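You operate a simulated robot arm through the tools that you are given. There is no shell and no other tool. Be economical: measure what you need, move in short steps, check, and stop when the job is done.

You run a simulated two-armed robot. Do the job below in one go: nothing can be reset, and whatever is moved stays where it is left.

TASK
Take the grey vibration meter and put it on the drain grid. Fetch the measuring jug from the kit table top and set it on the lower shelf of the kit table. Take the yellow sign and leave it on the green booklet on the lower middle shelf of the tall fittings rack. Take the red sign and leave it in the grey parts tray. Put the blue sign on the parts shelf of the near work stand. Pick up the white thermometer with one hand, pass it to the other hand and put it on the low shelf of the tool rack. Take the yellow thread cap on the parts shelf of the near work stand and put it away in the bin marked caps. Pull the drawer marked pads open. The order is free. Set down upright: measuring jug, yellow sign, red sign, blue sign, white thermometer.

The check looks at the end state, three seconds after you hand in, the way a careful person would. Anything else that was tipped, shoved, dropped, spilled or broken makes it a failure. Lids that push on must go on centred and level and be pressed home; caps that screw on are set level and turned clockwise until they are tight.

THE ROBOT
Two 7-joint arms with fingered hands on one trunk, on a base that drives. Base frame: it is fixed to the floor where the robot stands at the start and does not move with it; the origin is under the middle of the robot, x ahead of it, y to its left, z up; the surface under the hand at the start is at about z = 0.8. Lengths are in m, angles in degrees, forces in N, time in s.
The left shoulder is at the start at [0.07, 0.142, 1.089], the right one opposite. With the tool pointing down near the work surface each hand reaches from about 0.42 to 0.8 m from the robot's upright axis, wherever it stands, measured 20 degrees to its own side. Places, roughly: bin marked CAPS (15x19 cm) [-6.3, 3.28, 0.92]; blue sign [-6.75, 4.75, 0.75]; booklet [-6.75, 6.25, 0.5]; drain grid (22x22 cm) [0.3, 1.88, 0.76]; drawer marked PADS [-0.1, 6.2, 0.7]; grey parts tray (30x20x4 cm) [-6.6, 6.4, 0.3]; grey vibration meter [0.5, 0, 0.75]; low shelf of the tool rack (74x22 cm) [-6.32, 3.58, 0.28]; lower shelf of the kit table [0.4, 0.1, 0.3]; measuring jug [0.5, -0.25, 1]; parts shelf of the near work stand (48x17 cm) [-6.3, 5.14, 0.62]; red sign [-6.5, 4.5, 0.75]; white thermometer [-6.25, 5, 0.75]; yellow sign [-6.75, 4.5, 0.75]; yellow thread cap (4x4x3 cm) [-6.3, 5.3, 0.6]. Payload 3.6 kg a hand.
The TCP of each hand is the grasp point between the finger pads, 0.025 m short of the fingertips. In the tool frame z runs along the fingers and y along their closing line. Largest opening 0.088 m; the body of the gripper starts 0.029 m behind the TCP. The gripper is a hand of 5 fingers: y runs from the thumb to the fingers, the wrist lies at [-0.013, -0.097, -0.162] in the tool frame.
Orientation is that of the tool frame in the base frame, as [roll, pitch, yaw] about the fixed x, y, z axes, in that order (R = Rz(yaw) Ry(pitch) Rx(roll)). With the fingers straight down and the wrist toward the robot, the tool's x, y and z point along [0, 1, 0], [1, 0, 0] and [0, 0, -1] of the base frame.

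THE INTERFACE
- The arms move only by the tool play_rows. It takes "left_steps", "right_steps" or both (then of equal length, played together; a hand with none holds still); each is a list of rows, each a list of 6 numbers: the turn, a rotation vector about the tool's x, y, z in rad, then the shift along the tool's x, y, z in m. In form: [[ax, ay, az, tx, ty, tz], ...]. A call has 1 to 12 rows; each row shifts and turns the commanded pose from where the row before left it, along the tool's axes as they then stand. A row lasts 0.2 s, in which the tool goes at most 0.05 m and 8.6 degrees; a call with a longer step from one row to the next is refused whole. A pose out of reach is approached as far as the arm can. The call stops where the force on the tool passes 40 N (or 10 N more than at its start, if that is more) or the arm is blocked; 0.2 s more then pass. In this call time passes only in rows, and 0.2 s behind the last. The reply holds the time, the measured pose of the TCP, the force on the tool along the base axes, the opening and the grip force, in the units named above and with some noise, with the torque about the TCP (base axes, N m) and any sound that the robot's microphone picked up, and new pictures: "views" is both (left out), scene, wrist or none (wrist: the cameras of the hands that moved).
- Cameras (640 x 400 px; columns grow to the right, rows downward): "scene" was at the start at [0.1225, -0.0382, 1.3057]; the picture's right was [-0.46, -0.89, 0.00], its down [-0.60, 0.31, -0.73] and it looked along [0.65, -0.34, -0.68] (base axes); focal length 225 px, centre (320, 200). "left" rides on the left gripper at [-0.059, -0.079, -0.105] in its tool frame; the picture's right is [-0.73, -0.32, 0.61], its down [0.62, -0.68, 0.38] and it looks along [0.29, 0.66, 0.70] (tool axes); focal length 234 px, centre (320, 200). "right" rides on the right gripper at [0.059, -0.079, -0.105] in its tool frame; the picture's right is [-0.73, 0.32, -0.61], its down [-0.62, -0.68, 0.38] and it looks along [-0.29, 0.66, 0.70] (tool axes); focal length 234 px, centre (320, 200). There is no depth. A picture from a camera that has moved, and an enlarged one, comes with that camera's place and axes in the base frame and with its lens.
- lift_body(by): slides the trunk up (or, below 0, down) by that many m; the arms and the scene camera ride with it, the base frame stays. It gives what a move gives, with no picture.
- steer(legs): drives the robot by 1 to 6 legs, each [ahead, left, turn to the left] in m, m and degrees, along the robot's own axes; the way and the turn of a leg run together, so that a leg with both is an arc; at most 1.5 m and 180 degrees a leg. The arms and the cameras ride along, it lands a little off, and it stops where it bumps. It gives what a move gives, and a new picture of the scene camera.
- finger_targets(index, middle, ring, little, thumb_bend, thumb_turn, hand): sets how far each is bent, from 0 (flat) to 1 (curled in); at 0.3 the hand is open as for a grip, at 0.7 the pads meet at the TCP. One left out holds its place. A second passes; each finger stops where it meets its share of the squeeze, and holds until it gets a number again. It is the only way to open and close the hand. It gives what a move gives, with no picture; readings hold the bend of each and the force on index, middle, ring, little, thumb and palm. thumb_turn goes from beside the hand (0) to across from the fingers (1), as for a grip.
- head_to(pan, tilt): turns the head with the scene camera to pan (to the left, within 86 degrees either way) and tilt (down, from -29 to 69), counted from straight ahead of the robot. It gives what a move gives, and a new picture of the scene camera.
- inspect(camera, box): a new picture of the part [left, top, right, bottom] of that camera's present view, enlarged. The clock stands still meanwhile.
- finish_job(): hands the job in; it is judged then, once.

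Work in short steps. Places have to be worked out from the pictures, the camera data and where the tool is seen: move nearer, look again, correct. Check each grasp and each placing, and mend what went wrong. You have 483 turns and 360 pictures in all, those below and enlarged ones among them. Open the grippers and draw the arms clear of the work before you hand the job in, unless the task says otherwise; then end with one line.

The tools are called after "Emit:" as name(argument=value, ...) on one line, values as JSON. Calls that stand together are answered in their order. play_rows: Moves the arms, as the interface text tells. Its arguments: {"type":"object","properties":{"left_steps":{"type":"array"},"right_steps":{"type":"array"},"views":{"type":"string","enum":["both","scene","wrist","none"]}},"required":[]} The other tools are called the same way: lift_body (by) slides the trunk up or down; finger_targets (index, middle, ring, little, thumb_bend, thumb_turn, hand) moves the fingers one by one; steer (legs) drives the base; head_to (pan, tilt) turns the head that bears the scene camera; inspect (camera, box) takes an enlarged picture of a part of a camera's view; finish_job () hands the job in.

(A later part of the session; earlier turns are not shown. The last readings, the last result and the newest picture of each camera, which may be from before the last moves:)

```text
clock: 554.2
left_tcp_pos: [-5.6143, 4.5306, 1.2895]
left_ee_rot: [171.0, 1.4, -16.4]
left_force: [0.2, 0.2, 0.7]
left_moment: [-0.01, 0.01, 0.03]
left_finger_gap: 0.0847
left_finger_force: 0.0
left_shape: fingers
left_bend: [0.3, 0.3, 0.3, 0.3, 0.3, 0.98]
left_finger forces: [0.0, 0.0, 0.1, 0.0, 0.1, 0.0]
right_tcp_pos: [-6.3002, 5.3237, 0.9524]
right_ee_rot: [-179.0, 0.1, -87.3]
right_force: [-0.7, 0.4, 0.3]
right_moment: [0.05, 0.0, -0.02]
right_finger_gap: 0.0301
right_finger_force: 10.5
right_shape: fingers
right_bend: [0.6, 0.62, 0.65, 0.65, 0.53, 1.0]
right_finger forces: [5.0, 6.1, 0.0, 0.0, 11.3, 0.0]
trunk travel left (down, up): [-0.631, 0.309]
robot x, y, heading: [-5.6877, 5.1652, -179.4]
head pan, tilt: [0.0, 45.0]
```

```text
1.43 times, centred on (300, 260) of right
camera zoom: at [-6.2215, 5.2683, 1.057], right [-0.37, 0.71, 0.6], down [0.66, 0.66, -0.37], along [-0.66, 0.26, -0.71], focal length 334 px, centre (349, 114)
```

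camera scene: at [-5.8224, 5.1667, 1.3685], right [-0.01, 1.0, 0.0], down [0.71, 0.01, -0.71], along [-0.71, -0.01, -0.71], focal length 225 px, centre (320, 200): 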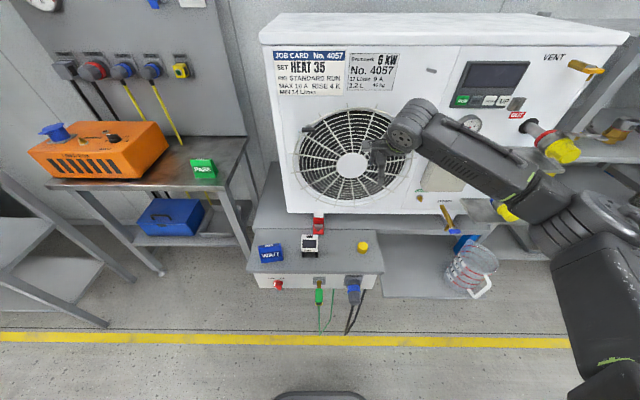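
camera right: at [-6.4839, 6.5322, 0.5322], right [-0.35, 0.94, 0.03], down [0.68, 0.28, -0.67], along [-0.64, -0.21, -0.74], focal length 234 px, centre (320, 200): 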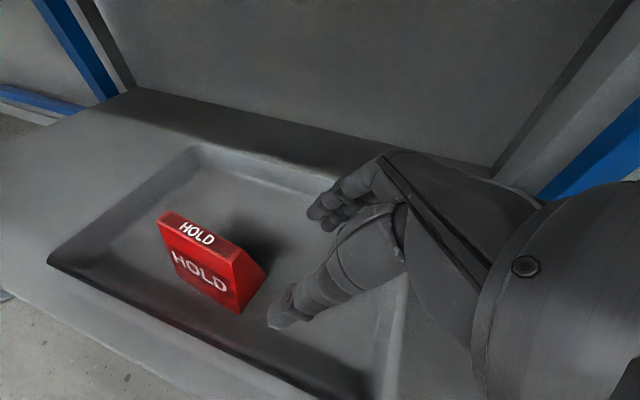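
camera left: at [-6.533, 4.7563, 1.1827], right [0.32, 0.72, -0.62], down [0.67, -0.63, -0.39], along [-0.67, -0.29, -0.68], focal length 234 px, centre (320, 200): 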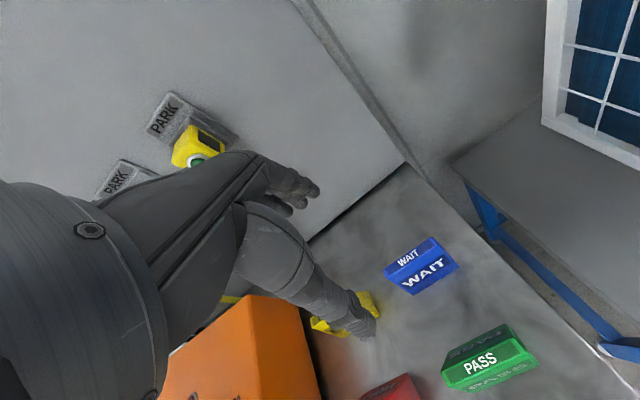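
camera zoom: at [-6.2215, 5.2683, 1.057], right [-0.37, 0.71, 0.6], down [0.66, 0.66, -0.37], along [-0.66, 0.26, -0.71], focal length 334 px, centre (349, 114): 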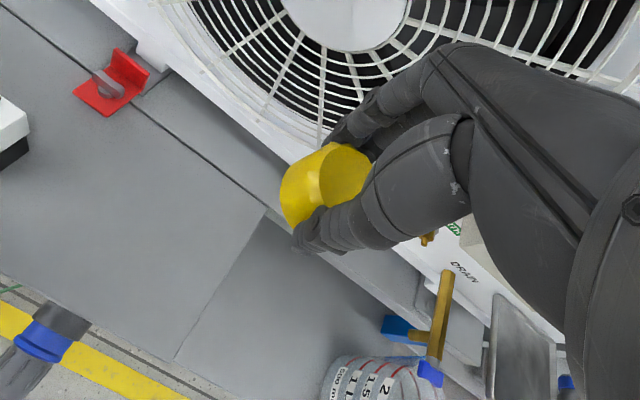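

Cap held. I drive to the tool rack's CAPS bin.

Emit:
steer(legs=[[-0.35, 0, 0], [0, 1.1, 0], [0, 0.9, -0.5]])

Emit:
lift_body(by=0.2)

Emit:
head_to(pan=0, tilt=40)

```text
clock: 565.9
left_tcp_pos: [-5.2244, 2.5626, 1.2884]
left_ee_rot: [171.0, 1.4, -16.4]
left_force: [-0.4, 0.2, -0.1]
left_moment: [-0.02, 0.02, 0.02]
left_finger_gap: 0.0848
left_finger_force: 0.0
left_shape: fingers
left_bend: [0.3, 0.3, 0.3, 0.3, 0.3, 0.98]
left_finger forces: [0.0, 0.0, 0.0, 0.1, 0.0, 0.0]
right_tcp_pos: [-5.9108, 3.3534, 0.9518]
right_ee_rot: [-179.0, 0.0, -87.2]
right_force: [-0.5, -1.2, 0.3]
right_moment: [-0.03, -0.01, -0.02]
right_finger_gap: 0.0304
right_finger_force: 11.1
right_shape: fingers
right_bend: [0.6, 0.62, 0.65, 0.65, 0.53, 1.0]
right_finger forces: [4.9, 6.0, 0.1, 0.0, 11.3, 0.0]
trunk travel left (down, up): [-0.631, 0.309]
robot x, y, heading: [-5.3028, 3.2, -179.4]
head pan, tilt: [0.0, 45.0]
camera scene: at [-5.4336, 3.1978, 1.3084], right [-0.01, 1.0, 0.0], down [0.71, 0.01, -0.71], along [-0.71, -0.01, -0.71], focal length 225 px, centre (320, 200)
```

scene: 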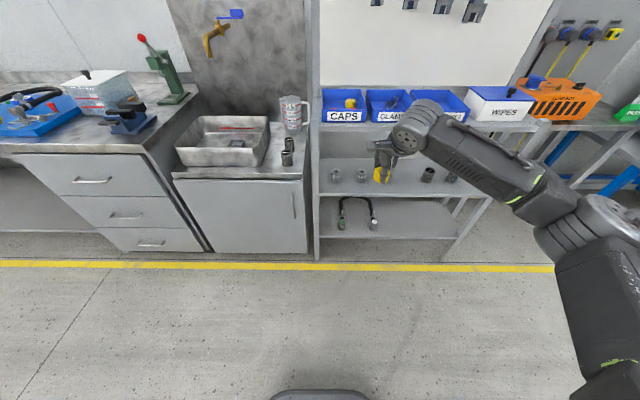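

```text
clock: 568.1
left_tcp_pos: [-5.2248, 2.5626, 1.4875]
left_ee_rot: [171.0, 1.4, -16.4]
left_force: [-0.7, 0.5, -0.5]
left_moment: [-0.01, 0.0, -0.02]
left_finger_gap: 0.0845
left_finger_force: 0.0
left_shape: fingers
left_bend: [0.3, 0.3, 0.3, 0.3, 0.3, 0.98]
left_finger forces: [0.0, 0.1, 0.0, 0.0, 0.0, 0.1]
right_tcp_pos: [-5.9111, 3.3535, 1.1523]
right_ee_rot: [-178.9, 0.0, -87.2]
right_force: [0.5, 0.2, -0.5]
right_moment: [0.02, 0.0, 0.01]
right_finger_gap: 0.0299
right_finger_force: 11.2
right_shape: fingers
right_bend: [0.6, 0.62, 0.65, 0.65, 0.53, 1.0]
right_finger forces: [5.0, 6.0, 0.1, 0.0, 11.3, 0.0]
trunk travel left (down, up): [-0.831, 0.109]
robot x, y, heading: [-5.2964, 3.2, -179.1]
head pan, tilt: [0.0, 45.0]
```

```text
clock: 568.8
left_tcp_pos: [-5.2243, 2.5629, 1.4884]
left_ee_rot: [171.0, 1.4, -16.4]
left_force: [-0.3, 0.4, 0.1]
left_moment: [0.01, -0.03, 0.02]
left_finger_gap: 0.0846
left_finger_force: 0.0
left_shape: fingers
left_bend: [0.3, 0.3, 0.3, 0.3, 0.3, 0.98]
left_finger forces: [0.0, 0.0, 0.1, 0.0, 0.0, 0.1]
right_tcp_pos: [-5.911, 3.3534, 1.1514]
right_ee_rot: [-179.1, 0.0, -87.2]
right_force: [0.1, 0.1, -0.2]
right_moment: [-0.01, 0.0, -0.03]
right_finger_gap: 0.0301
right_finger_force: 11.0
right_shape: fingers
right_bend: [0.6, 0.62, 0.65, 0.65, 0.53, 1.0]
right_finger forces: [5.0, 6.1, 0.0, 0.0, 11.3, 0.1]
trunk travel left (down, up): [-0.831, 0.109]
robot x, y, heading: [-5.3009, 3.1993, -179.3]
head pan, tilt: [0.0, 40.0]
camera scene: at [-5.4373, 3.1977, 1.5156], right [-0.01, 1.0, 0.0], down [0.64, 0.01, -0.77], along [-0.77, -0.01, -0.64], focal length 225 px, centre (320, 200)
```

scene: 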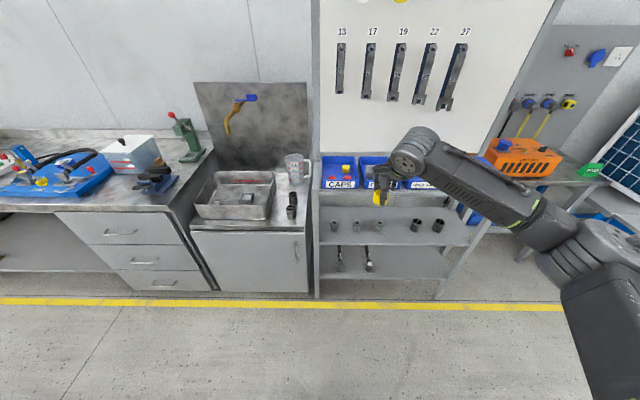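

Emit:
inspect(camera="scene", box=[290, 130, 450, 290])

```text
2.50 times, centred on (370, 210) of scene
camera zoom: at [-5.4373, 3.1977, 1.5156], right [-0.01, 1.0, 0.0], down [0.64, 0.01, -0.77], along [-0.77, -0.01, -0.64], focal length 562 px, centre (195, 175)
```

zoom: 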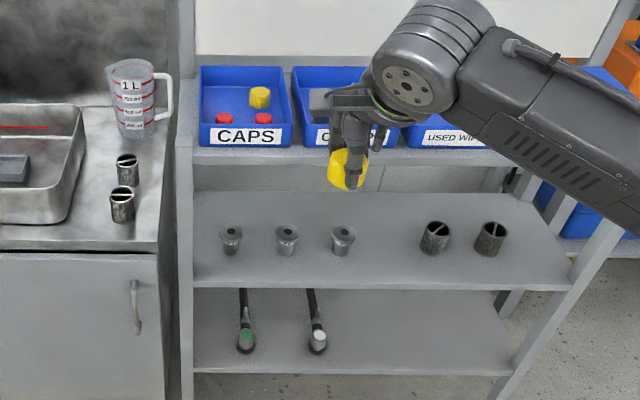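

CAPS bin centre ≈(-6.31, 3.28), rim ≈0.97. I drive so the cap is above it and check.

Emit:
steer(legs=[[0.3, 0.07, 0]])

Emit:
steer(legs=[[0.085, 0, 0]])

Emit:
inspect(camera="right", box=[0, 0, 640, 400])

```text
clock: 570.9
left_tcp_pos: [-5.5269, 2.4894, 1.4889]
left_ee_rot: [170.9, 1.4, -16.7]
left_force: [0.4, -0.1, -0.3]
left_moment: [0.01, 0.04, 0.02]
left_finger_gap: 0.0846
left_finger_force: 0.1
left_shape: fingers
left_bend: [0.3, 0.3, 0.3, 0.3, 0.3, 0.98]
left_finger forces: [0.1, 0.0, 0.0, 0.1, 0.1, 0.0]
right_tcp_pos: [-6.211, 3.2832, 1.1532]
right_ee_rot: [-179.1, 0.0, -87.3]
right_force: [1.5, 0.0, 0.5]
right_moment: [-0.03, 0.01, -0.03]
right_finger_gap: 0.0298
right_finger_force: 11.2
right_shape: fingers
right_bend: [0.6, 0.62, 0.65, 0.65, 0.53, 1.0]
right_finger forces: [5.1, 6.1, 0.1, 0.0, 11.2, 0.1]
trunk travel left (down, up): [-0.831, 0.109]
robot x, y, heading: [-5.6013, 3.1262, -179.4]
head pan, tilt: [0.0, 40.0]
camera scene: at [-5.7379, 3.1254, 1.5159], right [-0.01, 1.0, 0.0], down [0.64, 0.0, -0.77], along [-0.77, -0.01, -0.64], focal length 225 px, centre (320, 200)
```

scene: 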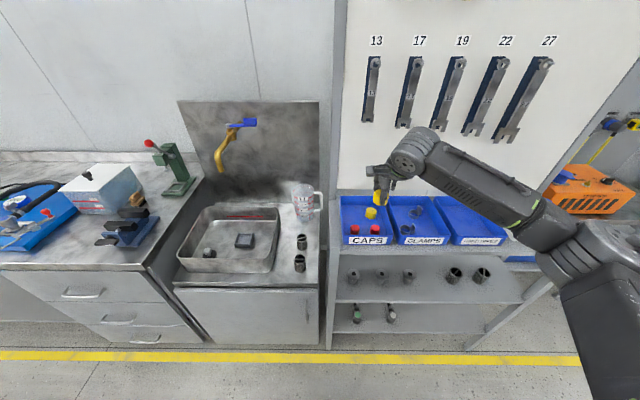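

```text
clock: 571.9
left_tcp_pos: [-5.6057, 2.4888, 1.4886]
left_ee_rot: [170.8, 1.8, -16.7]
left_force: [0.9, 0.2, 0.2]
left_moment: [0.0, 0.05, 0.02]
left_finger_gap: 0.0846
left_finger_force: 0.1
left_shape: fingers
left_bend: [0.3, 0.3, 0.3, 0.3, 0.3, 0.98]
left_finger forces: [0.0, 0.0, 0.0, 0.0, 0.0, 0.0]
right_tcp_pos: [-6.2919, 3.2826, 1.156]
right_ee_rot: [-179.4, 0.2, -87.3]
right_force: [0.5, -1.0, -0.2]
right_moment: [-0.02, 0.04, 0.0]
right_finger_gap: 0.03
right_finger_force: 10.7
right_shape: fingers
right_bend: [0.6, 0.62, 0.65, 0.65, 0.53, 1.0]
right_finger forces: [5.1, 6.2, 0.0, 0.0, 11.4, 0.0]
trunk travel left (down, up): [-0.831, 0.109]
robot x, y, heading: [-5.6883, 3.123, -179.5]
head pan, tilt: [0.0, 40.0]
camera scene: at [-5.816, 3.1241, 1.5164], right [-0.01, 1.0, 0.0], down [0.64, 0.0, -0.77], along [-0.77, -0.01, -0.64], focal length 225 px, centre (320, 200)
```

scene: 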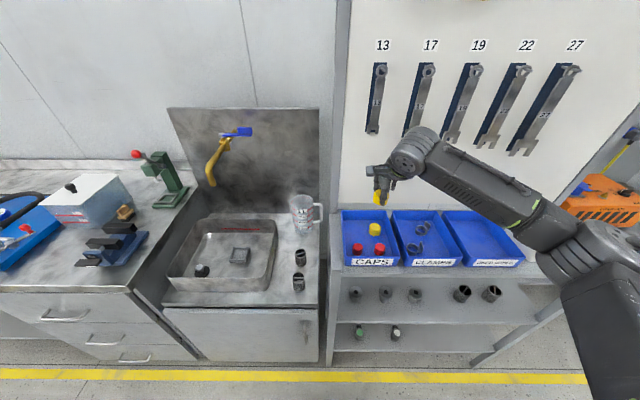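

```text
1.00 times, centred on (320, 200) of right (not enlarged: the box is as wide or as high as the picture)
camera zoom: at [-6.2115, 3.227, 1.2598], right [-0.36, 0.71, 0.6], down [0.66, 0.65, -0.37], along [-0.66, 0.26, -0.7], focal length 234 px, centre (320, 200)
```

zoom: 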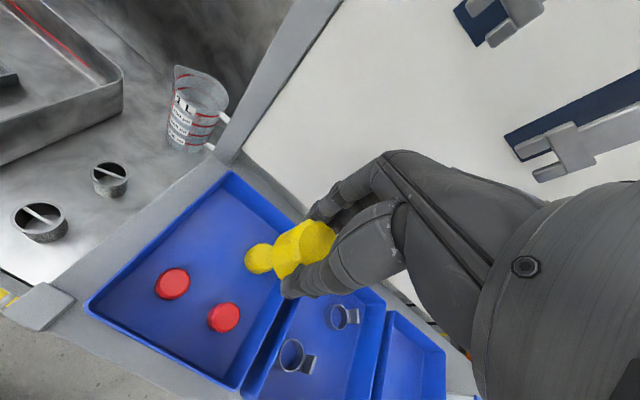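

Bin: x -6.41…-6.212, y 3.197…3.356; free spot at back-left. I move to (-6.335, 3.255) and lower.

Emit:
play_rows(right_steps=[[0, 0, 0, 0.014, 0.022, 0], [0, 0, 0, 0.014, 0.021, 0]], views="none")

Emit:
lift_body(by=-0.15)

Emit:
lift_body(by=-0.02)

Emit:
inspect(camera="right", box=[120, 120, 480, 400])

```text
clock: 572.5
left_tcp_pos: [-5.6106, 2.487, 1.487]
left_ee_rot: [171.0, 1.6, -16.7]
left_force: [0.5, -0.4, -0.4]
left_moment: [-0.02, 0.03, -0.02]
left_finger_gap: 0.0847
left_finger_force: 0.0
left_shape: fingers
left_bend: [0.3, 0.3, 0.3, 0.3, 0.3, 0.98]
left_finger forces: [0.0, 0.0, 0.0, 0.1, 0.0, 0.1]
right_tcp_pos: [-6.3385, 3.2518, 1.1512]
right_ee_rot: [-179.1, 0.2, -87.5]
right_force: [-0.2, -0.9, -0.4]
right_moment: [-0.01, 0.0, -0.02]
right_finger_gap: 0.03
right_finger_force: 10.6
right_shape: fingers
right_bend: [0.6, 0.62, 0.65, 0.65, 0.53, 1.0]
right_finger forces: [5.0, 6.1, 0.1, 0.0, 11.2, 0.1]
trunk travel left (down, up): [-0.831, 0.109]
robot x, y, heading: [-5.6899, 3.126, -179.7]
head pan, tilt: [0.0, 40.0]
```

```text
clock: 574.3
left_tcp_pos: [-5.6116, 2.4876, 1.3383]
left_ee_rot: [170.9, 1.5, -16.5]
left_force: [0.3, -0.3, -0.1]
left_moment: [0.01, -0.01, 0.01]
left_finger_gap: 0.0847
left_finger_force: 0.1
left_shape: fingers
left_bend: [0.3, 0.3, 0.3, 0.3, 0.3, 0.98]
left_finger forces: [0.0, 0.0, 0.0, 0.0, 0.0, 0.1]
right_tcp_pos: [-6.3391, 3.2518, 1.0006]
right_ee_rot: [-179.0, 0.0, -87.4]
right_force: [0.4, 0.6, 0.2]
right_moment: [-0.04, 0.01, -0.04]
right_finger_gap: 0.0299
right_finger_force: 11.3
right_shape: fingers
right_bend: [0.6, 0.62, 0.65, 0.65, 0.53, 1.0]
right_finger forces: [5.0, 6.2, 0.0, 0.1, 11.3, 0.0]
trunk travel left (down, up): [-0.681, 0.259]
robot x, y, heading: [-5.6847, 3.1215, -179.5]
head pan, tilt: [0.0, 40.0]
```

```text
clock: 575.0
left_tcp_pos: [-5.6116, 2.4882, 1.3187]
left_ee_rot: [171.0, 1.5, -16.6]
left_force: [-0.3, 0.1, 1.0]
left_moment: [0.02, 0.0, -0.03]
left_finger_gap: 0.0847
left_finger_force: 0.1
left_shape: fingers
left_bend: [0.3, 0.3, 0.3, 0.3, 0.3, 0.98]
left_finger forces: [0.0, 0.1, 0.1, 0.0, 0.0, 0.0]
right_tcp_pos: [-6.3386, 3.2525, 0.9811]
right_ee_rot: [-179.1, 0.1, -87.4]
right_force: [-0.3, -0.5, -0.9]
right_moment: [0.0, -0.06, -0.02]
right_finger_gap: 0.0298
right_finger_force: 11.3
right_shape: fingers
right_bend: [0.6, 0.62, 0.65, 0.65, 0.53, 1.0]
right_finger forces: [5.0, 6.2, 0.1, 0.1, 11.3, 0.0]
trunk travel left (down, up): [-0.661, 0.279]
robot x, y, heading: [-5.691, 3.1246, -179.8]
head pan, tilt: [0.0, 40.0]
```

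```text
1.43 times, centred on (300, 260) of right
camera zoom: at [-6.2592, 3.1969, 1.0859], right [-0.36, 0.71, 0.6], down [0.66, 0.65, -0.37], along [-0.66, 0.26, -0.71], focal length 334 px, centre (349, 114)
```

zoom: 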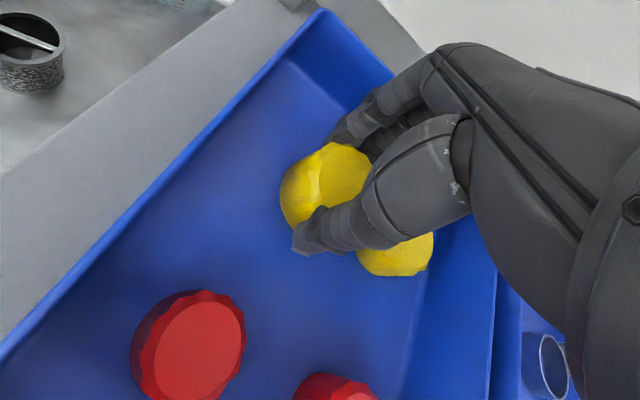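

Over the free corner, inside the bin. I lower 2 cm more and release.

Emit:
lift_body(by=-0.02)

Emit:
finger_targets(hand="right", index=0.4, middle=0.4, thumb_bend=0.4)

Emit:
lift_body(by=0.15)

Emit:
inspect(camera="right", box=[80, 120, 440, 400])

```text
clock: 575.6
left_tcp_pos: [-5.6096, 2.4873, 1.299]
left_ee_rot: [170.9, 1.5, -16.7]
left_force: [-1.3, -0.4, 0.3]
left_moment: [0.02, 0.01, 0.0]
left_finger_gap: 0.0848
left_finger_force: 0.0
left_shape: fingers
left_bend: [0.3, 0.3, 0.3, 0.3, 0.3, 0.98]
left_finger forces: [0.1, 0.1, 0.0, 0.0, 0.0, 0.0]
right_tcp_pos: [-6.3377, 3.2521, 0.9615]
right_ee_rot: [-179.2, 0.1, -87.4]
right_force: [-0.9, -0.9, 5.8]
right_moment: [0.0, 0.05, 0.02]
right_finger_gap: 0.0298
right_finger_force: 12.8
right_shape: fingers
right_bend: [0.61, 0.62, 0.65, 0.65, 0.53, 1.0]
right_finger forces: [5.5, 6.8, 0.0, 0.1, 12.8, 0.0]
trunk travel left (down, up): [-0.641, 0.299]
robot x, y, heading: [-5.6885, 3.1244, -180.0]
head pan, tilt: [0.0, 40.0]
```

```text
clock: 576.6
left_tcp_pos: [-5.6114, 2.4889, 1.2983]
left_ee_rot: [170.9, 1.5, -16.7]
left_force: [0.8, -0.1, 0.2]
left_moment: [-0.02, -0.01, 0.04]
left_finger_gap: 0.0847
left_finger_force: 0.0
left_shape: fingers
left_bend: [0.3, 0.3, 0.3, 0.3, 0.3, 0.98]
left_finger forces: [0.0, 0.0, 0.1, 0.1, 0.1, 0.0]
right_tcp_pos: [-6.3369, 3.2526, 0.9609]
right_ee_rot: [-179.2, -0.1, -87.4]
right_force: [-0.4, 0.0, -0.1]
right_moment: [-0.01, 0.02, 0.01]
right_finger_gap: 0.0627
right_finger_force: 0.0
right_shape: fingers
right_bend: [0.4, 0.4, 0.65, 0.65, 0.4, 0.99]
right_finger forces: [0.0, 0.1, 0.1, 0.0, 0.0, 0.0]
trunk travel left (down, up): [-0.641, 0.299]
robot x, y, heading: [-5.6832, 3.1214, -179.6]
head pan, tilt: [0.0, 40.0]
```

```text
clock: 578.4
left_tcp_pos: [-5.6126, 2.4874, 1.4483]
left_ee_rot: [170.9, 1.4, -16.7]
left_force: [-0.5, -0.1, -0.6]
left_moment: [-0.03, -0.03, -0.01]
left_finger_gap: 0.0849
left_finger_force: 0.0
left_shape: fingers
left_bend: [0.3, 0.3, 0.3, 0.3, 0.3, 0.98]
left_finger forces: [0.0, 0.1, 0.0, 0.0, 0.0, 0.0]
right_tcp_pos: [-6.3383, 3.252, 1.112]
right_ee_rot: [-179.0, 0.0, -87.3]
right_force: [-1.0, 0.4, -1.0]
right_moment: [-0.03, 0.01, -0.01]
right_finger_gap: 0.0633
right_finger_force: 0.0
right_shape: fingers
right_bend: [0.4, 0.4, 0.65, 0.65, 0.4, 0.99]
right_finger forces: [0.0, 0.0, 0.1, 0.0, 0.0, 0.1]
trunk travel left (down, up): [-0.791, 0.149]
robot x, y, heading: [-5.6866, 3.1235, -179.7]
head pan, tilt: [0.0, 40.0]
```

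```text
1.43 times, centred on (260, 260) of right
camera zoom: at [-6.2594, 3.1968, 1.2159], right [-0.36, 0.71, 0.6], down [0.66, 0.65, -0.37], along [-0.66, 0.26, -0.71], focal length 334 px, centre (406, 114)
```

zoom: 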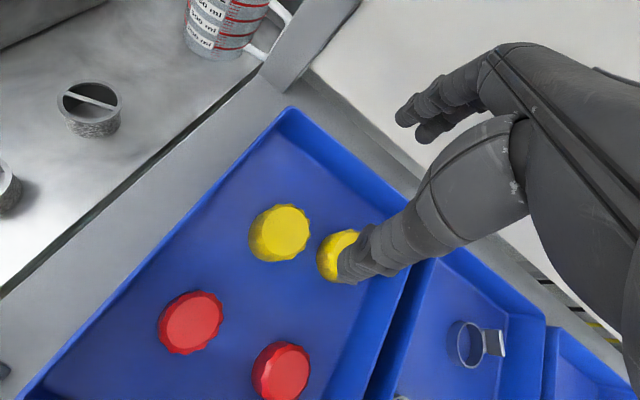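

The cap is in the bin. Now the thermometer: I back off, park the right hand, and look at it closely.

Emit:
steer(legs=[[-0.4, 0, 0], [0, -1.0, 0], [0, -0.9, 0]])

Emit:
head_to(pan=0, tilt=45)

Emit:
inspect(camera="scene", box=[260, 150, 400, 250])

```text
clock: 590.0
left_tcp_pos: [-5.2292, 4.3784, 1.4486]
left_ee_rot: [171.0, 1.5, -16.6]
left_force: [0.1, 0.2, -0.8]
left_moment: [0.0, -0.02, -0.05]
left_finger_gap: 0.0846
left_finger_force: 0.1
left_shape: fingers
left_bend: [0.3, 0.3, 0.3, 0.3, 0.3, 0.98]
left_finger forces: [0.0, 0.0, 0.0, 0.1, 0.0, 0.0]
right_tcp_pos: [-5.956, 5.1432, 1.1122]
right_ee_rot: [-179.2, 0.1, -87.4]
right_force: [-0.2, -1.1, -0.4]
right_moment: [0.01, -0.01, 0.0]
right_finger_gap: 0.0628
right_finger_force: 0.0
right_shape: fingers
right_bend: [0.4, 0.4, 0.65, 0.65, 0.4, 0.99]
right_finger forces: [0.1, 0.1, 0.0, 0.0, 0.0, 0.0]
trunk travel left (down, up): [-0.791, 0.149]
robot x, y, heading: [-5.3031, 5.0182, -179.6]
head pan, tilt: [0.0, 40.0]
camera scene: at [-5.4396, 5.015, 1.4757], right [-0.01, 1.0, 0.0], down [0.64, 0.01, -0.77], along [-0.77, -0.01, -0.64], focal length 225 px, centre (320, 200)
```

scene: 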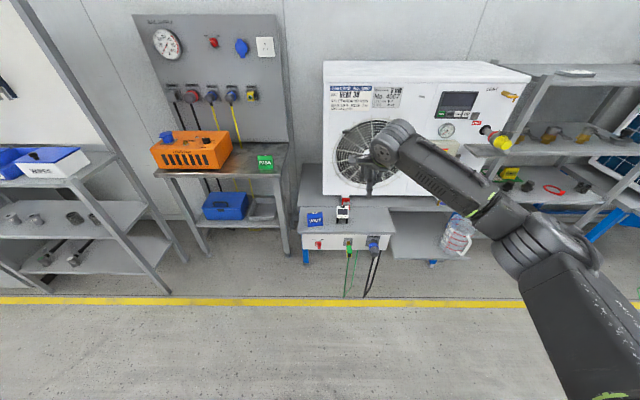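

```text
clock: 590.6
left_tcp_pos: [-5.2278, 4.3801, 1.4484]
left_ee_rot: [170.9, 1.5, -16.7]
left_force: [0.1, -0.4, -0.2]
left_moment: [0.04, -0.01, -0.02]
left_finger_gap: 0.0848
left_finger_force: 0.1
left_shape: fingers
left_bend: [0.3, 0.3, 0.3, 0.3, 0.3, 0.98]
left_finger forces: [0.0, 0.0, 0.1, 0.0, 0.0, 0.0]
right_tcp_pos: [-5.9568, 5.1433, 1.1114]
right_ee_rot: [-179.1, -0.1, -87.4]
right_force: [0.0, 0.2, 0.0]
right_moment: [-0.02, 0.0, 0.0]
right_finger_gap: 0.0631
right_finger_force: 0.0
right_shape: fingers
right_bend: [0.4, 0.4, 0.65, 0.65, 0.4, 0.99]
right_finger forces: [0.0, 0.0, 0.0, 0.0, 0.0, 0.1]
trunk travel left (down, up): [-0.791, 0.149]
robot x, y, heading: [-5.3007, 5.0117, -179.5]
head pan, tilt: [0.0, 45.0]
camera scene: at [-5.436, 5.0158, 1.4684], right [-0.01, 1.0, 0.0], down [0.71, 0.01, -0.71], along [-0.71, 0.0, -0.71], focal length 225 px, centre (320, 200)
```

scene: 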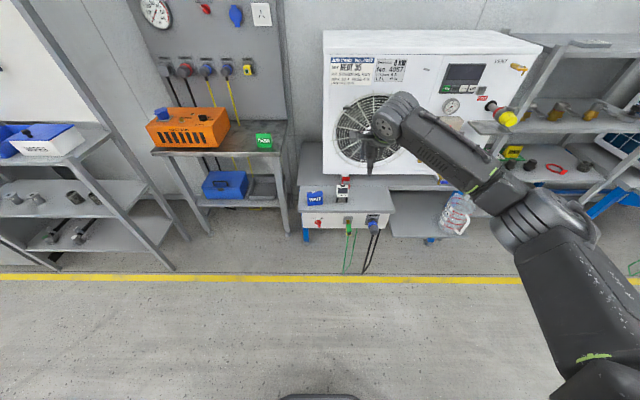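

```text
4.00 times, centred on (330, 200) of scene
camera zoom: at [-5.436, 5.0158, 1.4684], right [-0.01, 1.0, 0.0], down [0.71, 0.01, -0.71], along [-0.71, 0.0, -0.71], focal length 899 px, centre (280, 200)
```

zoom: 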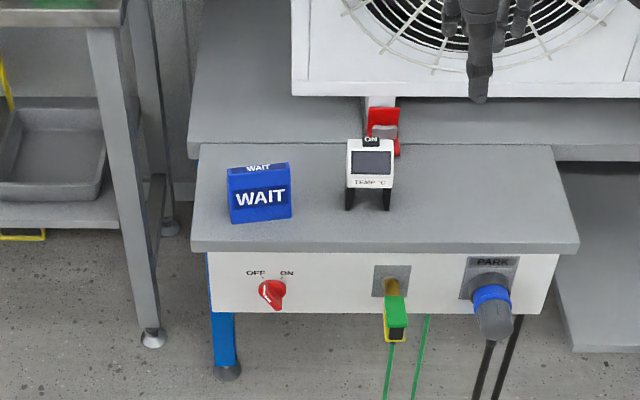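

The thermometer is ~6 cm wide, ~10 cm tall. Plan: left hand picks it from above (left part of its top), right hand (tilted, from the right) takes it over and places it. I bring the left arm back into working pose.

Emit:
play_rows(left_steps=[[0, 0, 0, 0, 0, 0.045], [0, 0, 0, 0, 0, 0.045], [0, 0, 0, 0, 0, 0.045], [0, 0, 0, 0, 0, 0.045], [0, 0, 0, 0, 0, 0.045], [0, 0, 0, 0, 0, 0.045], [0, 0, 0, 0, 0, 0.045], [0, 0, 0, 0, 0, 0.045], [0, 0, 0, 0, 0, 0.045]], right_steps=[[0, 0, 0, -0.03, 0, 0], [0, 0, 0, -0.03, 0, 0], [0, 0, 0, -0.03, 0, 0], [0, 0, 0, -0.03, 0, 0], [0, 0, 0, -0.03, 0, 0], [0, 0, 0, -0.03, 0, 0], [0, 0, 0, -0.03, 0, 0], [0, 0, 0, 0, 0, 0], [0, 0, 0, 0, 0, 0]], views="none")

Emit:
play_rows(left_steps=[[0, 0, 0.05, -0.045, 0, 0], [0, 0, 0.05, -0.045, 0, 0], [0, 0, 0.05, -0.045, 0, 0], [0, 0, 0.05, -0.045, 0, 0], [0, 0, 0.1, -0.045, 0, 0], [0, 0, 0.1, -0.045, 0, 0], [0, 0, 0.1, -0.045, 0, 0], [0, 0, 0.1, -0.045, 0, 0], [0, 0, 0.1, -0.045, 0, 0], [0, 0, 0.1, -0.045, 0, 0], [0, 0, 0.1, -0.045, 0, 0], [0, 0, 0.1, -0.045, 0, 0]], views="scene")

```text
clock: 592.6
left_tcp_pos: [-5.252, 4.3202, 1.0477]
left_ee_rot: [171.1, 1.5, -16.7]
left_force: [0.0, -0.7, -1.1]
left_moment: [0.03, -0.01, 0.02]
left_finger_gap: 0.0848
left_finger_force: 0.1
left_shape: fingers
left_bend: [0.3, 0.3, 0.3, 0.3, 0.3, 0.98]
left_finger forces: [0.0, 0.0, 0.0, 0.0, 0.0, 0.0]
right_tcp_pos: [-5.9642, 5.3547, 1.1111]
right_ee_rot: [-179.1, 0.1, -87.4]
right_force: [-0.2, -0.3, 0.2]
right_moment: [0.02, 0.02, -0.02]
right_finger_gap: 0.063
right_finger_force: 0.1
right_shape: fingers
right_bend: [0.4, 0.4, 0.65, 0.65, 0.4, 0.99]
right_finger forces: [0.0, 0.0, 0.0, 0.1, 0.0, 0.1]
trunk travel left (down, up): [-0.791, 0.149]
robot x, y, heading: [-5.3029, 5.0161, -179.7]
head pan, tilt: [0.0, 45.0]
```

```text
clock: 595.2
left_tcp_pos: [-5.6677, 4.6375, 1.0282]
left_ee_rot: [173.9, -6.8, -73.6]
left_force: [0.5, 0.0, -0.8]
left_moment: [0.02, 0.01, -0.02]
left_finger_gap: 0.0847
left_finger_force: 0.1
left_shape: fingers
left_bend: [0.3, 0.3, 0.3, 0.3, 0.3, 0.98]
left_finger forces: [0.0, 0.0, 0.0, 0.0, 0.1, 0.0]
left hand out of reach, approached as far as the arm can: row 11, 12
right_tcp_pos: [-5.9637, 5.3542, 1.111]
right_ee_rot: [-179.1, 0.0, -87.4]
right_force: [-1.0, 0.6, -0.5]
right_moment: [0.0, 0.01, -0.02]
right_finger_gap: 0.063
right_finger_force: 0.0
right_shape: fingers
right_bend: [0.4, 0.4, 0.65, 0.65, 0.4, 0.99]
right_finger forces: [0.0, 0.0, 0.0, 0.0, 0.1, 0.0]
trunk travel left (down, up): [-0.791, 0.149]
robot x, y, heading: [-5.3038, 5.02, -179.7]
head pan, tilt: [0.0, 45.0]
camera scene: at [-5.4354, 5.017, 1.4684], right [-0.01, 1.0, 0.0], down [0.71, 0.0, -0.71], along [-0.71, -0.01, -0.71], focal length 225 px, centre (320, 200)
```

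scene: 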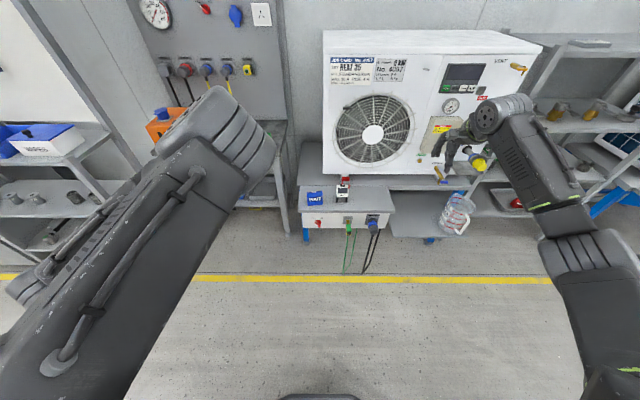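

The left arm is now in a good elbow-out posture. I square up its orientation and move it forward and to the centre.

Emit:
play_rows(left_steps=[[0.106, 0, 0, 0, 0.02, 0], [0, -0.119, 0, 0, 0.02, 0], [0, 0, 0.143, -0.02, 0.02, 0], [0, 0, 0.143, -0.02, 0.02, 0], [0, 0, 0, -0.03, 0.03, 0], [0, 0, 0, -0.03, 0.03, 0], [0, 0, 0, -0.03, 0.03, 0], [0, 0, 0, -0.03, 0.03, 0], [0, 0, 0, -0.03, 0.02, 0], [0, 0, 0, -0.03, 0.02, 0]], views="scene")

```text
clock: 597.4
left_tcp_pos: [-5.9394, 4.7966, 1.0262]
left_ee_rot: [-180.0, 0.0, -89.9]
left_force: [-0.3, 0.3, 0.3]
left_moment: [-0.02, 0.02, -0.02]
left_finger_gap: 0.0847
left_finger_force: 0.0
left_shape: fingers
left_bend: [0.3, 0.3, 0.3, 0.3, 0.3, 0.98]
left_finger forces: [0.0, 0.0, 0.0, 0.0, 0.0, 0.1]
left hand out of reach, approached as far as the arm can: row 8, 9, 10
right_tcp_pos: [-5.9643, 5.3537, 1.1102]
right_ee_rot: [-179.1, 0.0, -87.4]
right_force: [0.0, 0.9, 0.3]
right_moment: [0.01, 0.02, 0.02]
right_finger_gap: 0.0632
right_finger_force: 0.1
right_shape: fingers
right_bend: [0.4, 0.4, 0.65, 0.65, 0.4, 0.99]
right_finger forces: [0.1, 0.0, 0.1, 0.0, 0.0, 0.0]
trunk travel left (down, up): [-0.791, 0.149]
robot x, y, heading: [-5.3029, 5.0121, -179.6]
head pan, tilt: [0.0, 45.0]
camera scene: at [-5.4369, 5.0163, 1.4683], right [-0.01, 1.0, 0.0], down [0.71, 0.0, -0.71], along [-0.71, -0.01, -0.71], focal length 225 px, centre (320, 200)
```

scene: 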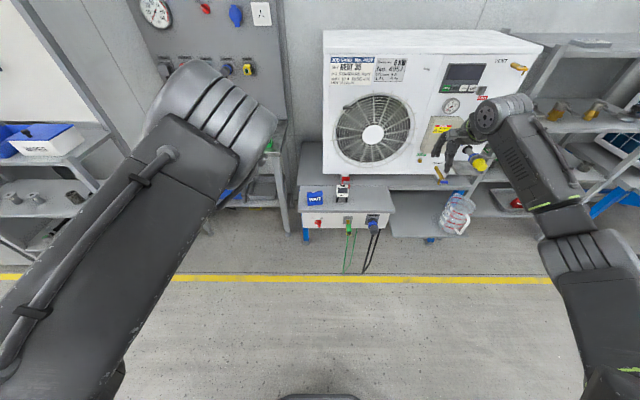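

Left is square and ready. I retract the right hand and tilt it 45° for the later takeover.

Emit:
play_rows(right_steps=[[0, 0.131, 0, 0, -0.04, 0], [0, 0.131, 0, 0, -0.04, 0], [0, 0.131, 0, 0, -0.04, 0], [0, 0.131, 0, 0, -0.04, 0], [0, 0.131, 0, 0, -0.04, 0], [0, 0.131, 0, 0, -0.04, 0]], views="none")

Emit:
finger_targets(hand="right", index=0.3, middle=0.3, ring=0.3, little=0.3, thumb_bend=0.3)

Emit:
steer(legs=[[0.15, -0.275, 0]])

```text
clock: 598.8
left_tcp_pos: [-5.9368, 4.7949, 1.0256]
left_ee_rot: [179.9, 0.1, -89.9]
left_force: [0.0, -0.4, -0.5]
left_moment: [0.01, -0.02, -0.01]
left_finger_gap: 0.0848
left_finger_force: 0.1
left_shape: fingers
left_bend: [0.3, 0.3, 0.3, 0.3, 0.3, 0.98]
left_finger forces: [0.0, 0.0, 0.0, 0.0, 0.1, 0.0]
right_tcp_pos: [-5.7242, 5.3612, 1.1179]
right_ee_rot: [-178.7, -45.1, -88.4]
right_force: [-0.2, 0.6, 0.0]
right_moment: [0.01, -0.01, 0.0]
right_finger_gap: 0.063
right_finger_force: 0.2
right_shape: fingers
right_bend: [0.4, 0.4, 0.65, 0.65, 0.4, 0.99]
right_finger forces: [0.1, 0.0, 0.0, 0.0, 0.0, 0.0]
trunk travel left (down, up): [-0.791, 0.149]
robot x, y, heading: [-5.3034, 5.0217, -179.7]
head pan, tilt: [0.0, 45.0]
```

```text
clock: 599.8
left_tcp_pos: [-5.9389, 4.7947, 1.0255]
left_ee_rot: [-179.9, 0.0, -89.9]
left_force: [-0.3, -0.5, 0.6]
left_moment: [-0.01, -0.01, -0.01]
left_finger_gap: 0.0848
left_finger_force: 0.1
left_shape: fingers
left_bend: [0.3, 0.3, 0.3, 0.3, 0.3, 0.98]
left_finger forces: [0.0, 0.0, 0.0, 0.0, 0.1, 0.0]
right_tcp_pos: [-5.7258, 5.3618, 1.1158]
right_ee_rot: [-178.8, -44.9, -88.2]
right_force: [-0.9, -0.3, 1.0]
right_moment: [0.01, 0.03, 0.03]
right_finger_gap: 0.0846
right_finger_force: 0.1
right_shape: fingers
right_bend: [0.3, 0.3, 0.3, 0.3, 0.3, 0.98]
right_finger forces: [0.0, 0.1, 0.0, 0.1, 0.0, 0.1]
trunk travel left (down, up): [-0.791, 0.149]
robot x, y, heading: [-5.3015, 5.0178, -179.6]
head pan, tilt: [0.0, 45.0]
```

```text
clock: 601.9
left_tcp_pos: [-6.091, 5.0699, 1.0267]
left_ee_rot: [179.8, 0.0, -89.8]
left_force: [1.1, -0.6, -0.4]
left_moment: [0.01, 0.0, 0.0]
left_finger_gap: 0.0847
left_finger_force: 0.1
left_shape: fingers
left_bend: [0.3, 0.3, 0.3, 0.3, 0.3, 0.98]
left_finger forces: [0.0, 0.0, 0.0, 0.0, 0.0, 0.0]
right_tcp_pos: [-5.8787, 5.6361, 1.1169]
right_ee_rot: [-178.6, -44.9, -88.3]
right_force: [1.1, -0.3, 0.2]
right_moment: [0.02, 0.0, -0.03]
right_finger_gap: 0.0844
right_finger_force: 0.1
right_shape: fingers
right_bend: [0.3, 0.3, 0.3, 0.3, 0.3, 0.98]
right_finger forces: [0.1, 0.0, 0.0, 0.0, 0.0, 0.0]
trunk travel left (down, up): [-0.791, 0.149]
robot x, y, heading: [-5.4581, 5.2926, -179.6]
head pan, tilt: [0.0, 45.0]
camera scene: at [-5.5879, 5.2905, 1.4685], right [-0.01, 1.0, 0.0], down [0.71, 0.01, -0.71], along [-0.71, 0.0, -0.71], focal length 225 px, centre (320, 200)
```

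scene: 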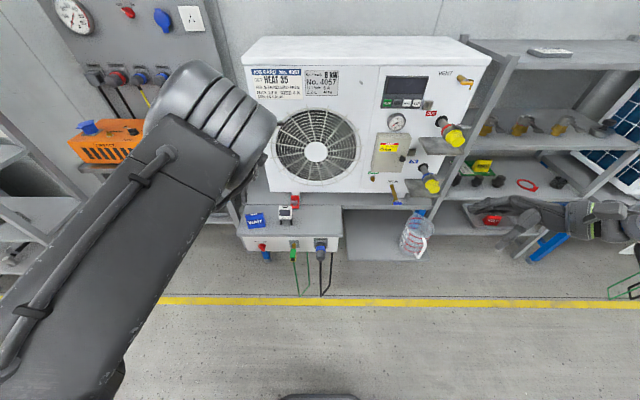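

Thermometer ≈(-6.28, 5.129). I move the left hand over it (offset to its left part) and look.

Emit:
steer(legs=[[0.185, -0.012, 0]])

Emit:
lift_body(by=-0.2)

Emit:
inspect(camera="left", box=[200, 100, 640, 400])

```text
clock: 603.5
left_tcp_pos: [-6.2808, 5.0841, 1.0284]
left_ee_rot: [179.9, 0.0, -90.1]
left_force: [-0.3, 0.0, -0.4]
left_moment: [-0.02, 0.01, 0.0]
left_finger_gap: 0.0849
left_finger_force: 0.1
left_shape: fingers
left_bend: [0.3, 0.3, 0.3, 0.3, 0.3, 0.98]
left_finger forces: [0.1, 0.0, 0.0, 0.1, 0.0, 0.1]
right_tcp_pos: [-6.0658, 5.6512, 1.1165]
right_ee_rot: [-178.8, -44.9, -88.4]
right_force: [-0.9, 0.4, -1.0]
right_moment: [0.0, 0.02, -0.02]
right_finger_gap: 0.0841
right_finger_force: 0.0
right_shape: fingers
right_bend: [0.3, 0.3, 0.3, 0.3, 0.3, 0.98]
right_finger forces: [0.0, 0.0, 0.1, 0.0, 0.0, 0.0]
trunk travel left (down, up): [-0.791, 0.149]
robot x, y, heading: [-5.6482, 5.303, -179.8]
head pan, tilt: [0.0, 45.0]
camera scene: at [-5.7768, 5.303, 1.4686], right [0.0, 1.0, 0.0], down [0.71, 0.0, -0.71], along [-0.71, 0.0, -0.71], focal length 225 px, centre (320, 200)
```

scene: 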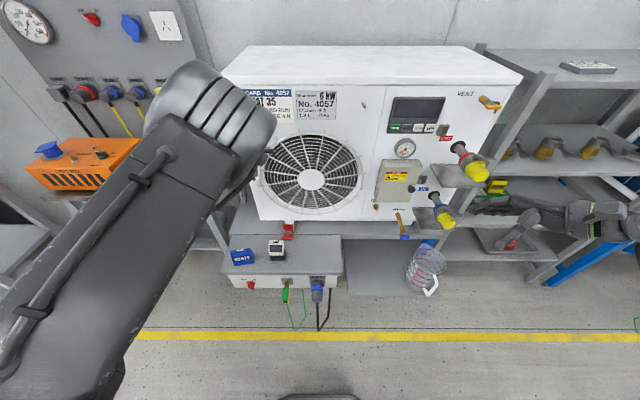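

```text
clock: 605.7
left_tcp_pos: [-6.2825, 5.0835, 0.8272]
left_ee_rot: [-180.0, 0.1, -90.1]
left_force: [0.1, 0.2, 0.0]
left_moment: [0.01, -0.03, 0.01]
left_finger_gap: 0.0849
left_finger_force: 0.1
left_shape: fingers
left_bend: [0.3, 0.3, 0.3, 0.3, 0.3, 0.98]
left_finger forces: [0.0, 0.0, 0.0, 0.1, 0.1, 0.0]
right_tcp_pos: [-6.0666, 5.6504, 0.9171]
right_ee_rot: [-178.7, -45.0, -88.5]
right_force: [0.1, -0.8, 0.0]
right_moment: [-0.02, 0.0, -0.03]
right_finger_gap: 0.0844
right_finger_force: 0.0
right_shape: fingers
right_bend: [0.3, 0.3, 0.3, 0.3, 0.3, 0.98]
right_finger forces: [0.1, 0.1, 0.0, 0.1, 0.0, 0.0]
trunk travel left (down, up): [-0.591, 0.349]
robot x, y, heading: [-5.648, 5.3019, -179.8]
head pan, tilt: [0.0, 45.0]
```

```text
1.33 times, centred on (420, 250) of left
camera zoom: at [-6.2019, 5.142, 0.931], right [0.32, 0.73, -0.61], down [0.68, -0.62, -0.38], along [-0.66, -0.29, -0.7], focal length 312 px, centre (187, 133)
```

zoom: 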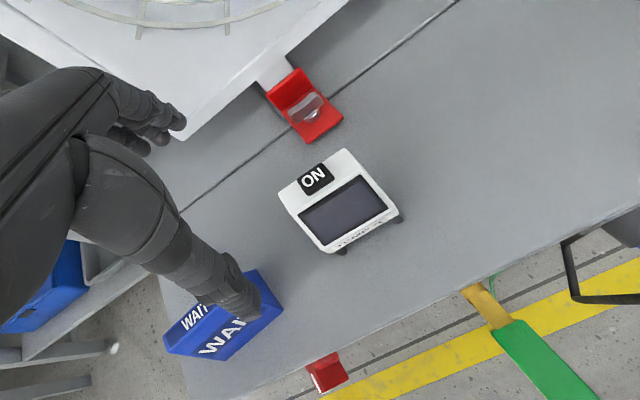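

The body has flat sides (width 5.5 cm) but a slanted front, so the left hand should close along y. I rotate it 90° (wrist to the left) above the thermometer.

Emit:
play_rows(left_steps=[[0, 0, 0.143, 0, 0, -0.01], [0, 0, 0.143, 0, 0, -0.01], [0, 0, 0.143, 0, 0, 0], [0, 0, 0.143, 0, 0, 0], [0, 0, 0.143, 0, 0, 0], [0, 0, 0.143, 0, 0, 0], [0, 0, 0.143, 0, 0, 0], [0, 0, 0.143, 0, 0, 0], [0, 0, 0.143, 0, 0, 0], [0, 0, 0.143, 0, 0, 0], [0, 0, 0.141, 0, 0, 0]])

```text
clock: 608.1
left_tcp_pos: [-6.2759, 5.0881, 0.8445]
left_ee_rot: [-179.8, -0.5, -174.6]
left_force: [-0.6, 0.1, -0.7]
left_moment: [-0.01, -0.02, 0.01]
left_finger_gap: 0.0846
left_finger_force: 0.0
left_shape: fingers
left_bend: [0.3, 0.3, 0.3, 0.3, 0.3, 0.98]
left_finger forces: [0.0, 0.0, 0.1, 0.1, 0.0, 0.1]
left hand out of reach, approached as far as the arm can: row 11
right_tcp_pos: [-6.0676, 5.6511, 0.9158]
right_ee_rot: [-178.7, -45.1, -88.4]
right_force: [-0.5, -0.3, 0.3]
right_moment: [0.01, -0.03, -0.01]
right_finger_gap: 0.0843
right_finger_force: 0.1
right_shape: fingers
right_bend: [0.3, 0.3, 0.3, 0.3, 0.3, 0.98]
right_finger forces: [0.0, 0.0, 0.1, 0.0, 0.0, 0.0]
trunk travel left (down, up): [-0.591, 0.349]
robot x, y, heading: [-5.6445, 5.3022, -179.6]
head pan, tilt: [0.0, 45.0]
camera scene: at [-5.7785, 5.3039, 1.2684], right [0.0, 1.0, 0.0], down [0.71, 0.0, -0.71], along [-0.71, 0.0, -0.71], focal length 225 px, centre (320, 200)
camera left: at [-6.2075, 5.0134, 0.9489], right [0.75, -0.25, -0.61], down [-0.56, -0.74, -0.38], along [-0.36, 0.62, -0.7], focal length 234 px, centre (320, 200)
```

scene: 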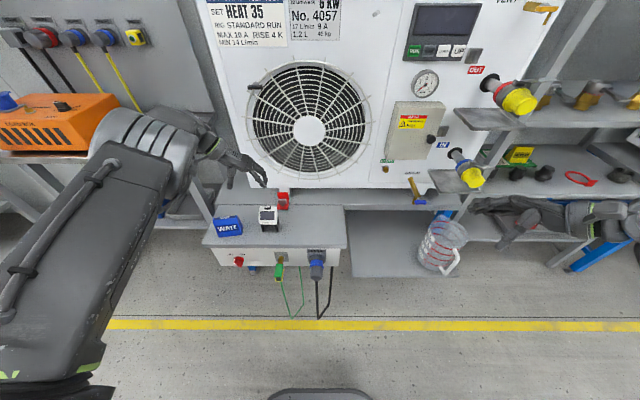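
left: 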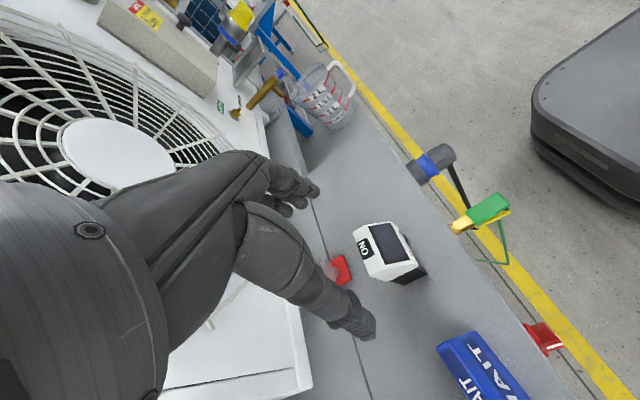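

Left hand is turned. I align it over the thermometer: TCP (-6.312, 5.125).

Emit:
play_rows(left_steps=[[0, 0, 0.06, 0.018, 0.018, 0], [0, 0, 0.03, 0.018, 0.019, 0], [0, 0, 0, 0, 0, 0.04]])

Emit:
inspect(camera="left", box=[200, 100, 560, 400])

```text
clock: 608.9
left_tcp_pos: [-6.2816, 5.091, 0.805]
left_ee_rot: [-179.8, -0.3, -176.1]
left_force: [-0.1, -0.7, -1.1]
left_moment: [0.05, -0.03, -0.01]
left_finger_gap: 0.0846
left_finger_force: 0.1
left_shape: fingers
left_bend: [0.3, 0.3, 0.3, 0.3, 0.3, 0.98]
left_finger forces: [0.0, 0.0, 0.0, 0.1, 0.0, 0.0]
left hand out of reach, approached as far as the arm can: row 1, 2
right_tcp_pos: [-6.0675, 5.6504, 0.917]
right_ee_rot: [-178.7, -45.0, -88.5]
right_force: [-0.9, 0.4, -0.2]
right_moment: [-0.01, 0.03, 0.02]
right_finger_gap: 0.0846
right_finger_force: 0.1
right_shape: fingers
right_bend: [0.3, 0.3, 0.3, 0.3, 0.3, 0.98]
right_finger forces: [0.0, 0.0, 0.0, 0.0, 0.0, 0.1]
trunk travel left (down, up): [-0.591, 0.349]
robot x, y, heading: [-5.6442, 5.3025, -180.2]
head pan, tilt: [0.0, 45.0]
camera scene: at [-5.7801, 5.3022, 1.2683], right [0.0, 1.0, 0.0], down [0.71, 0.0, -0.71], along [-0.71, 0.0, -0.71], focal length 225 px, centre (320, 200)
camera left: at [-6.2163, 5.0168, 0.9091], right [0.74, -0.28, -0.61], down [-0.58, -0.72, -0.38], along [-0.34, 0.63, -0.7], focal length 234 px, centre (320, 200)
```

scene: 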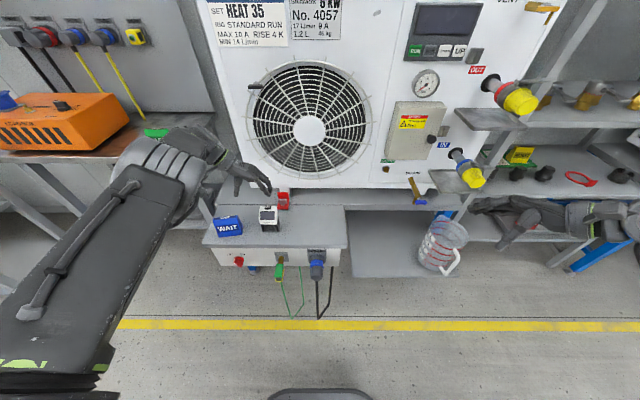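
left: 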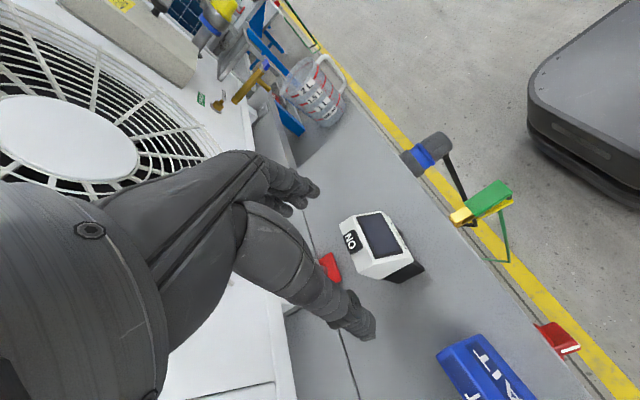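

```text
1.33 times, centred on (380, 250) of left
camera zoom: at [-6.2163, 5.0168, 0.9091], right [0.74, -0.28, -0.61], down [-0.58, -0.72, -0.38], along [-0.34, 0.63, -0.7], focal length 312 px, centre (240, 133)
```

zoom: 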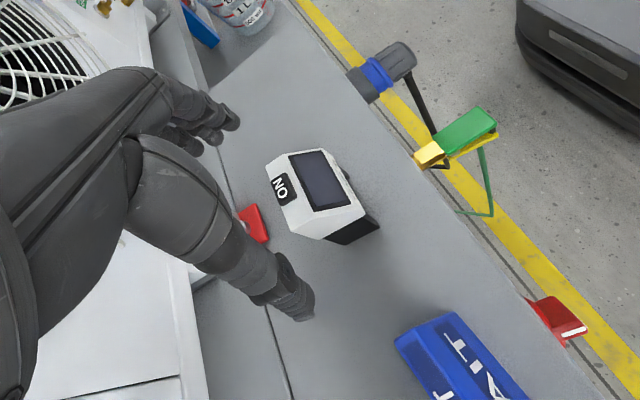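

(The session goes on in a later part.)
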